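You operate a simulated robot arm through the tools that you are given. There is no shell and no other tool. Be economical: measure what you need, move in short steps, check, and stop when the job is done.

Carry out the task below with a simulated robot arm. There is one attempt and no reset: what you move stays moved.

TASK
Stand the black sleeve beside the black square cap. It goes on the side that lies toward x +0.7, y -0.7 (a direction in the base frame), with about 3 cm between them.

It is judged by the outcome, as a careful person would: the job done as asked, and still so three seconds after it is handed in. It fails if anything else is knocked over, pushed out of place, dropped, spilled or broken.

THE ROBOT
A 7-joint arm with a two-finger parallel gripper, fixed in place. Base frame: the origin is at the foot of the arm, x ahead of it, y to its left, z up; the work surface is at about z = 0. Lengths are in cm, angles in degrees, forces in N, time in s.
With the tool pointing down near the work surface it reaches from about 24 to 62 cm from the base axis. Its first joint turns from -66.0 to 66.0 degrees. Payload 2.6 kg.
Tool frame: the origin (TCP) lies between the finger pads and is the grasp point; the fingertips stand 3 cm ahead of it; z points along the fingers, y is the line along which they close. The gripper opens to 9.4 cm. The fingers are 2.8 cm wide and 1 cm thick; the gripper's body (5 by 9.6 cm) begins 5.5 cm behind the TCP.
Orientation is told as [roll, pitch, yaw] about the base's x, y, z axes, in that order, counted from this pose: with the fingers straight down and closing along the base's y, the tool's x points along the base's -x, its y along +y and its z along -z.

THE INTERFACE
- The arm moves only by the tool drive_tool. Its argument "rows" is a list of rows, each a list of 5 numbers: the closure, from 0 (fully open) to 1 (shut), then the shift along the base's x, y, z in m, then the turn about the base's z in degrees. In form: [[grip, tx, ty, tz, twist], ...]. A call has 1 to 20 rows; each row is the pose to reach, as a shift and turn from the pose commanded when the call began. A row lasts 0.2 s, in which the tool goes at most 5 cm and 8.6 degrees; a call with a longer step from one row to the next is refused whole, and so is a gripper value outside its range. A pose out of reach is approached as far as the arm can. The call stops where the force on the tool passes 40 N (or 10 N more than at its start, if that is more) or the arm is blocked; 0.2 s more then pass. The fingers move at their own pace (about 7.2 cm/s each) and stop on an object; they squeeze with about 43 N. The grip force told is the motor's: it shows also when the fingers shut on nothing. Time passes only in rows, and 0.2 s behind the last, so rows that repeat a pose let the fingers close. It gives the time, the measured TCP pose, the force on the tool (base axes), the opening and the grip force at its end, in the units of the frame above (readings bear some noise).
- Cameras (640 x 400 px; columns grow to the right, rows downward): "scene" is fixed at [0.5, 41.03, 58.21]; the picture's right is [-0.96, -0.26, 0.00], its down [-0.10, 0.38, -0.92] and it looks along [0.24, -0.89, -0.39] (base axes); focal length 367 px, centre (320, 200). "wrist" rides on the gripper at [-3.7, 0, -5.8] in the tool frame; the picture's right is [0.00, -1.00, 0.00], its down [0.97, 0.00, -0.24] and it looks along [0.24, 0.00, 0.97] (tool axes); focal length 218 px, centre (320, 200).
- grab_frame(camera): a new picture of that camera. No time passes.
- locate(camera, pixels): for up to 12 pixels [column, row] of the newest picture of that camera ("zoom" is the newest enlarged one), the place [x, y, z] in the base frame of the surface seen there, good to about 0.3 cm. No time passes.
- zoom(camera, box): a new picture of the part [left, top, right, bottom] of that camera's present view, enlarged. No time passes.
- sign_off(): hands the job in; it is judged then, once.

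Work in short steps. Measure before you move; look again where a grasp or a placing could have gone wrong, and mend it. You have 60 turns and 26 pictures in all, the two below and enlarged ones among them. Open the gripper and draw the arm clear of the work before you hand the job in, unless the task says otherwise; then end with one line.

The tools are called after "Call:" as name(argument=value, ...) on one line, values as JSON. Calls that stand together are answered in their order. drive_tool: Moves the arm, as the interface text tells. Its arguments: {"type":"object","properties":{"rows":{"type":"array","items":{"type":"array","items":{"type":"number"}}}},"required":["rows"]} The other tools are called the same way: grab_frame (camera) takes a picture; locate (camera, pixels) gives the place of the surface under pixels of a picture; zoom (camera, box) takes an enlarged picture of a part of a camera's view; sign_off () hands the job in.

At the start:

```text
t: 0.0
tcp_pos: [26.48, -33.42, 32.18]
orientation: [0.0, 0.0, 0.0]
force: [-0.3, -0.3, -0.2]
finger_gap: 9.42
grasp_force: 0.1
```

scene: 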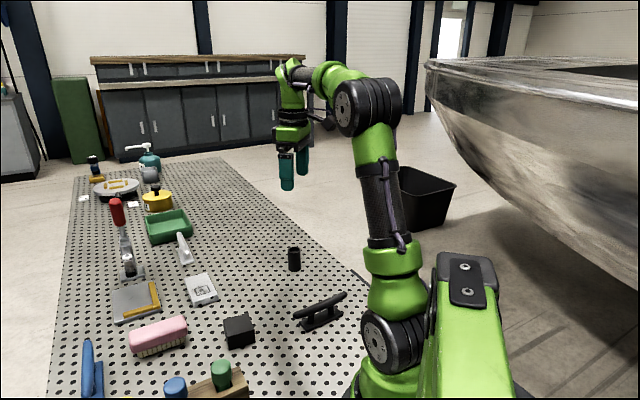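
wrist: 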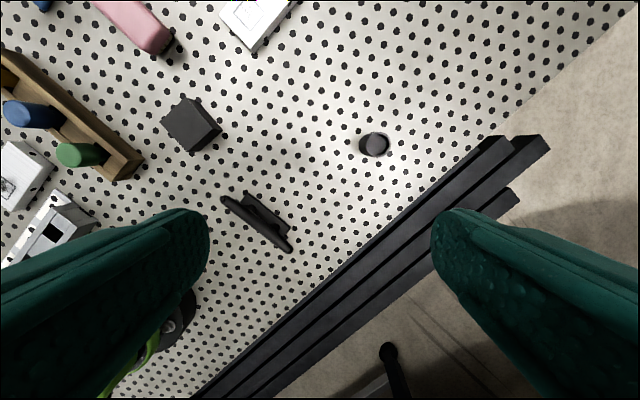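

The scene shows the black sleeve near (294,258) and the black square cap near (239,331). I zoom in on both and then measure.

Call:
zoom(camera="scene", box=[180, 230, 372, 350])

Call:
zoom(camera="wrist", box=[140, 70, 460, 270])

```text
3.33 times, centred on (276, 290) of scene
```

zoom: 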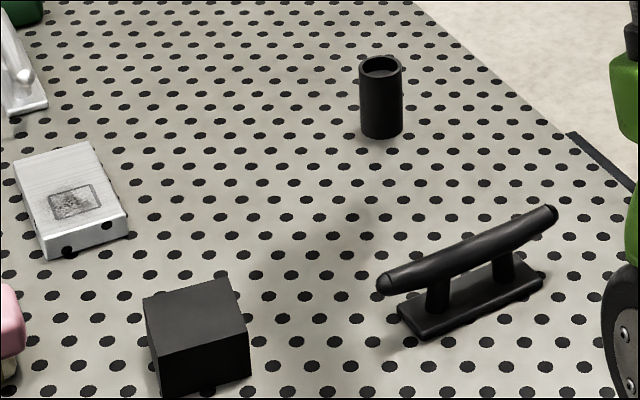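

```text
2.00 times, centred on (300, 170) of wrist
```

zoom: 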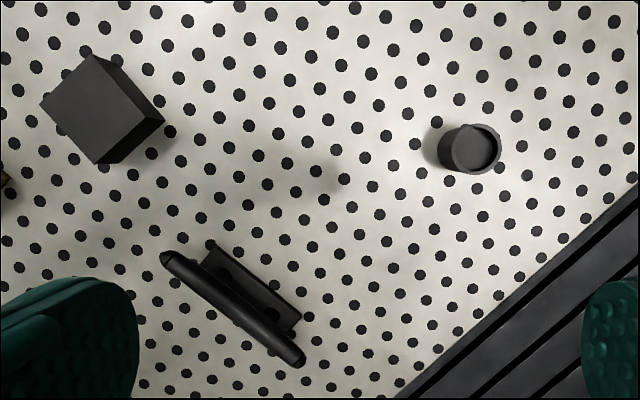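

The sleeve's rim is at about (476,148) in the wrist zoom and the cap's top corners are at (92,54), (40,103), (98,164) and (145,118). I locate these, along with the cleat.

Call:
locate(camera="zoom", pixels=[[92, 57], [43, 103], [97, 161], [142, 118], [93, 110], [476, 148], [455, 150], [498, 150], [478, 127], [478, 170], [170, 258], [295, 358]])

Call:
locate(camera="scene", pixels=[[288, 250], [294, 249], [300, 250], [289, 268], [294, 270], [299, 269], [224, 319], [251, 318], [229, 332], [255, 330], [229, 347], [254, 343]])

```text
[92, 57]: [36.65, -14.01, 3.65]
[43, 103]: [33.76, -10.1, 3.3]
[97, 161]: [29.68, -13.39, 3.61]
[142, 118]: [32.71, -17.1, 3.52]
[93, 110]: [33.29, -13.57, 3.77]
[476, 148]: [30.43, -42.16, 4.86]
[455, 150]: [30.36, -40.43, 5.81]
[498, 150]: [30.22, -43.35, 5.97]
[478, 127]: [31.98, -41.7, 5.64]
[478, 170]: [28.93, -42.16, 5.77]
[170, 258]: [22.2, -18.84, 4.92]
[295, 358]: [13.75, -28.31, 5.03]
```

```text
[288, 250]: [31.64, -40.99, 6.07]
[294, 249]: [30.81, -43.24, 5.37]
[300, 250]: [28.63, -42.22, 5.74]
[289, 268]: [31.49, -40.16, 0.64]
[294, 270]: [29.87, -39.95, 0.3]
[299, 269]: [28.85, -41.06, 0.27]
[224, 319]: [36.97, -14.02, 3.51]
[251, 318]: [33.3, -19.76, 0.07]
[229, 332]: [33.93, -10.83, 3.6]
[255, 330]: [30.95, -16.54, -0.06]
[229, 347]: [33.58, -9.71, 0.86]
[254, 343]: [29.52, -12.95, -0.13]
```

The sleeve is upright, with its axis at about (30.3,-41.9), radius about 1.6 and height about 5.8. The cap is centred at about (33.2,-13.6) with sides of about 4.9, so the target is about (38.3,-18.6). I check the neighbours near that spot: the white box near (201,290) in the scene, and the pink block.

Call:
locate(camera="scene", pixels=[[185, 279], [207, 273], [218, 294], [193, 305], [218, 301], [186, 321], [187, 333], [178, 240], [192, 262], [245, 300], [225, 305], [240, 290]])

Call:
drive_tool(rows=[[0, 0.01, -0.02, -0.03, -8], [0, 0.02, -0.04, -0.06, -16], [0, 0.03, -0.06, -0.09, -24], [0, 0.038, -0.085, -0.12, -32], [0, 0.038, -0.085, -0.15, -40], [0, 0.038, -0.085, -0.18, -45], [0, 0.038, -0.085, -0.2, -45], [0, 0.038, -0.085, -0.2, -45]])

```text
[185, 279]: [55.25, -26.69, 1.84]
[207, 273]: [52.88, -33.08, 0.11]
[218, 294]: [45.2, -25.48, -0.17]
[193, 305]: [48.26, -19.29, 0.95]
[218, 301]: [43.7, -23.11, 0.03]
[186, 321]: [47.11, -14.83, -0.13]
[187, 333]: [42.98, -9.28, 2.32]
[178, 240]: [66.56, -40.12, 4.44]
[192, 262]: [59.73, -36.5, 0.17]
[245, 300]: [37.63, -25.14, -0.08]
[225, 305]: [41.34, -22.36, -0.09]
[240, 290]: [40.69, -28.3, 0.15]
```

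```text
t: 1.8
tcp_pos: [30.27, -42.07, 12.22]
orientation: [0.0, 0.0, -44.9]
force: [0.4, 0.1, 1.2]
finger_gap: 9.4
grasp_force: 0.0
```

The arm is above the sleeve at z 12.2. I check that the sleeve sits between the fingers.

Call:
grab_frame(camera="wrist")

```text
21 pictures are left
```

wrist: 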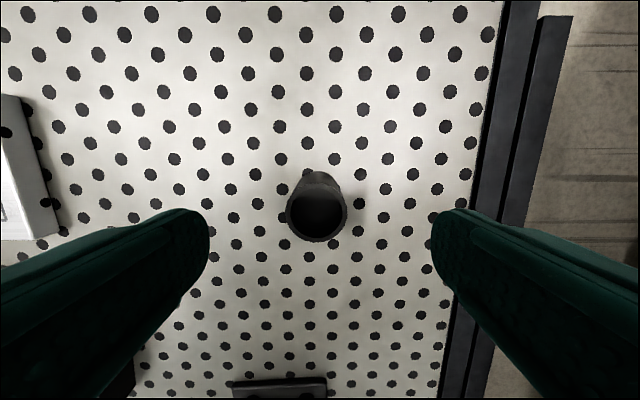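

The rim centre is at about (317,210), between the fingers. I locate the rim edges to centre precisely.

Call:
locate(camera="wrist", pixels=[[287, 208], [346, 208], [317, 241], [317, 178], [317, 171], [317, 210]])

```text
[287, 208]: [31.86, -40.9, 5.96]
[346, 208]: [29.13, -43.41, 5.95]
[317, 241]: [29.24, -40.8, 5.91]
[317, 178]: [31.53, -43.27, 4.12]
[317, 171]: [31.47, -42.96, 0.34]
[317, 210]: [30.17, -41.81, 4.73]
```

The centre is about (30.4,-42.1) with a diameter of about 3.6, which matches the TCP. I descend to z≈3.8.

Call:
drive_tool(rows=[[0, 0.001, 0, -0.02, 0], [0, 0.001, 0, -0.04, 0], [0, 0.001, 0, -0.06, 0], [0, 0.001, 0, -0.075, 0], [0, 0.001, 0, -0.084, 0], [0, 0.001, 0, -0.084, 0], [0.3, 0.001, 0, -0.084, 0], [0.6, 0.001, 0, -0.084, 0], [0.8, 0.001, 0, -0.084, 0], [1, 0.001, 0, -0.084, 0], [1, 0.001, 0, -0.084, 0], [1, 0.001, 0, -0.084, 0]])

```text
t: 4.4
tcp_pos: [30.44, -41.82, 3.68]
orientation: [-0.1, 0.1, -44.9]
force: [-0.1, 0.2, 1.2]
finger_gap: 3.48
grasp_force: 43.7
```

The sleeve is gripped with a 3.48 cm gap. I lift it, check that it is held, and carry it above the target.

Call:
drive_tool(rows=[[1, 0, 0, 0.01, 0], [1, 0, 0, 0.03, 0], [1, 0, 0, 0.05, 0], [1, 0, 0, 0.07, 0], [1, 0.01, 0.02, 0.08, 0], [1, 0.02, 0.05, 0.08, 0], [1, 0.03, 0.085, 0.08, 0], [1, 0.042, 0.12, 0.08, 0], [1, 0.053, 0.155, 0.08, 0], [1, 0.064, 0.19, 0.08, 0], [1, 0.074, 0.215, 0.08, 0], [1, 0.079, 0.232, 0.08, 0], [1, 0.079, 0.232, 0.08, 0], [1, 0.079, 0.232, 0.08, 0]])

Call:
grab_frame(camera="scene")

Call:
grab_frame(camera="wrist")

```text
t: 7.4
tcp_pos: [38.23, -18.72, 11.78]
orientation: [0.0, -0.1, -45.1]
force: [-0.7, 1.1, -0.8]
finger_gap: 3.48
grasp_force: 43.0
```

```text
20 pictures are left
```

scene: 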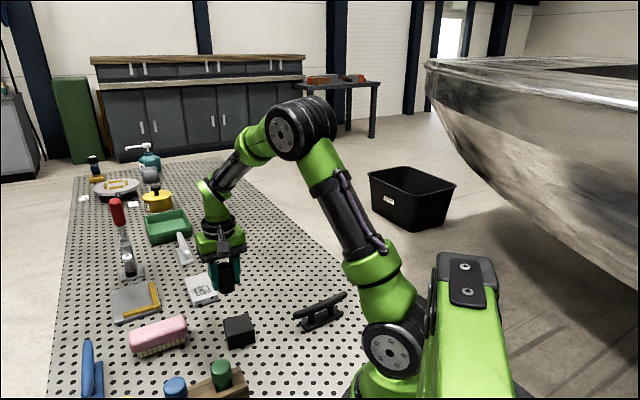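

```text
19 pictures are left
```

wrist: 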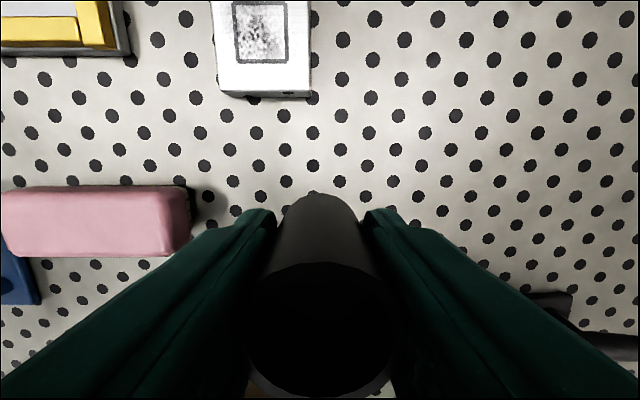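

The sleeve is held upright over free space. The fingers clear the pink block and the white box. I lower it gently to the grasp height.

Call:
drive_tool(rows=[[1, 0, 0, -0.02, 0], [1, 0, 0, -0.04, 0], [1, 0, 0, -0.06, 0], [1, 0, 0, -0.07, 0], [1, 0, 0, -0.075, 0], [1, 0, 0, -0.078, 0], [1, 0, 0, -0.08, 0], [1, 0, 0, -0.08, 0], [1, 0, 0, -0.08, 0]])

Call:
zoom(camera="scene", box=[160, 240, 320, 340])

```text
t: 9.4
tcp_pos: [38.42, -18.78, 3.72]
orientation: [0.0, 0.0, -45.0]
force: [-1.0, 2.1, 7.8]
finger_gap: 3.47
grasp_force: 43.2
```

```text
4.00 times, centred on (240, 290) of scene
```

zoom: 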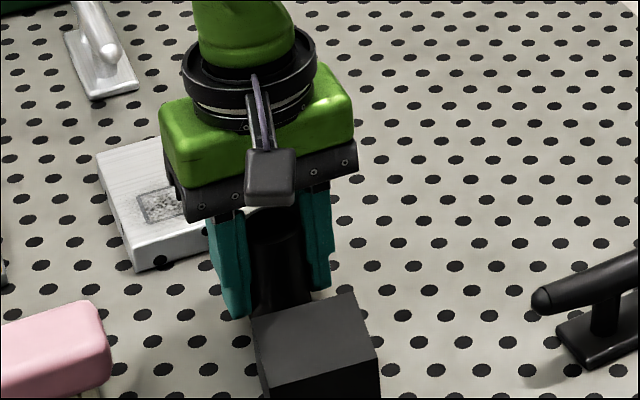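

Contact is felt (7.8 N up) and clearance is good. I open partway and draw straight up.

Call:
drive_tool(rows=[[0.55, 0, 0, 0, 0], [0.4, 0, 0, 0, 0], [0.35, 0, 0, 0, 0], [0.35, 0, 0, 0, 0], [0.35, 0, 0, 0.01, 0], [0.35, 0, 0, 0.03, 0], [0.35, 0, 0, 0.06, 0], [0.35, 0, 0, 0.1, 0], [0.35, 0, 0, 0.14, 0], [0.35, 0.01, -0.03, 0.17, 0], [0.2, 0.01, -0.07, 0.19, 0], [0, 0.0, -0.11, 0.2, 0], [0, 0, -0.15, 0.2, 0], [0, 0, -0.15, 0.2, 0]])

Call:
zoom(camera="scene", box=[160, 260, 320, 360])

Call:
grab_frame(camera="scene")

Call:
grab_frame(camera="wrist")

```text
t: 12.4
tcp_pos: [38.39, -33.93, 23.86]
orientation: [0.1, 0.1, -45.0]
force: [0.1, -0.5, -0.1]
finger_gap: 9.41
grasp_force: 0.1
```

```text
4.00 times, centred on (240, 310) of scene
```

zoom: 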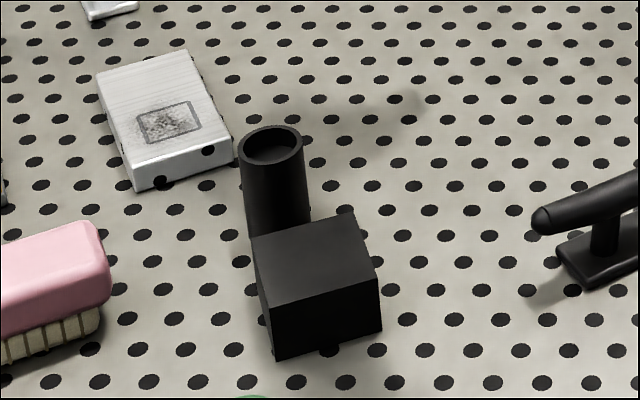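

```text
16 pictures are left
```

scene: 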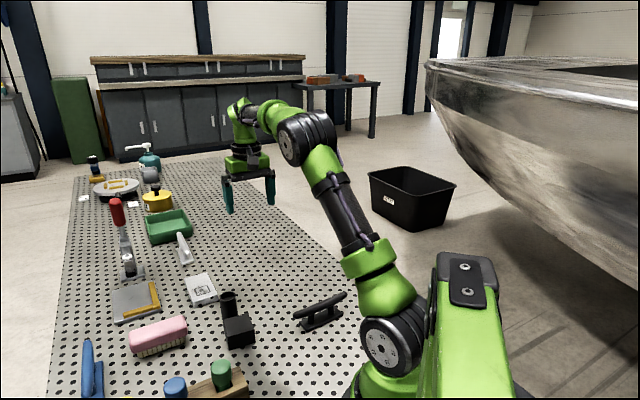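

```text
15 pictures are left
```

wrist: 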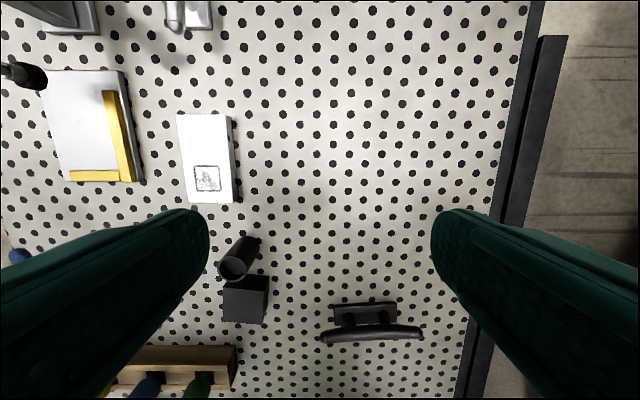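

The sleeve appears to stand behind the cap. I measure its rim and the cap's top corners in the scene, and its rim in the wrist view, to verify the gap and that it is upright.

Call:
locate(camera="zoom", pixels=[[240, 150], [301, 148], [272, 127], [272, 167], [248, 225], [243, 190], [306, 195], [252, 238], [352, 217], [376, 280], [274, 303], [309, 218]])

Call:
zoom(camera="wrist", box=[192, 220, 288, 340])

```text
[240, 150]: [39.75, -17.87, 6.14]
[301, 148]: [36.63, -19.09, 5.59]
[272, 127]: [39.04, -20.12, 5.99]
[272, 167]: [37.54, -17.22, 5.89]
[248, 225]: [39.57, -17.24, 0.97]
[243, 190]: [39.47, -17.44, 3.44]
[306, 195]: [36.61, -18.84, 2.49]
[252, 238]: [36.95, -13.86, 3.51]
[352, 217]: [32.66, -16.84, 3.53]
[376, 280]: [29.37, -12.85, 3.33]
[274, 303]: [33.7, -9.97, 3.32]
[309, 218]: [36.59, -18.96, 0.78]
```

```text
3.33 times, centred on (240, 280) of wrist
```

zoom: 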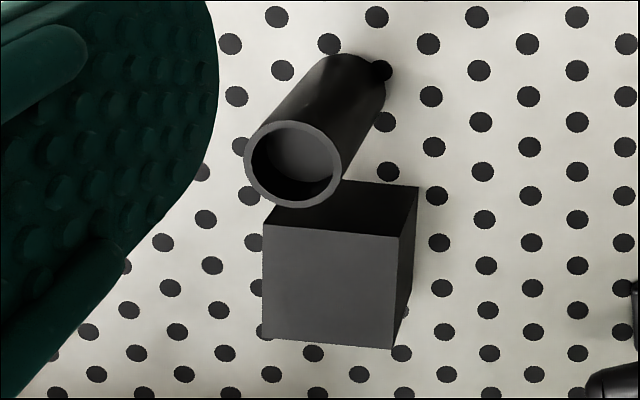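

The sleeve is upright at about (38.3,-18.7). The cap is unmoved at about (33.2,-13.4), so the offset lies along (0.7,-0.7) with a gap of about 3.1 cm. The arm is clear, so I hand the job in.

Call:
sign_off()

```text
The job is handed in.
```

The black sleeve stands upright beside the black square cap, on its x +0.7, y −0.7 side, with a gap of about 3.1 cm; the cap has not moved, and I saw nothing else disturbed.
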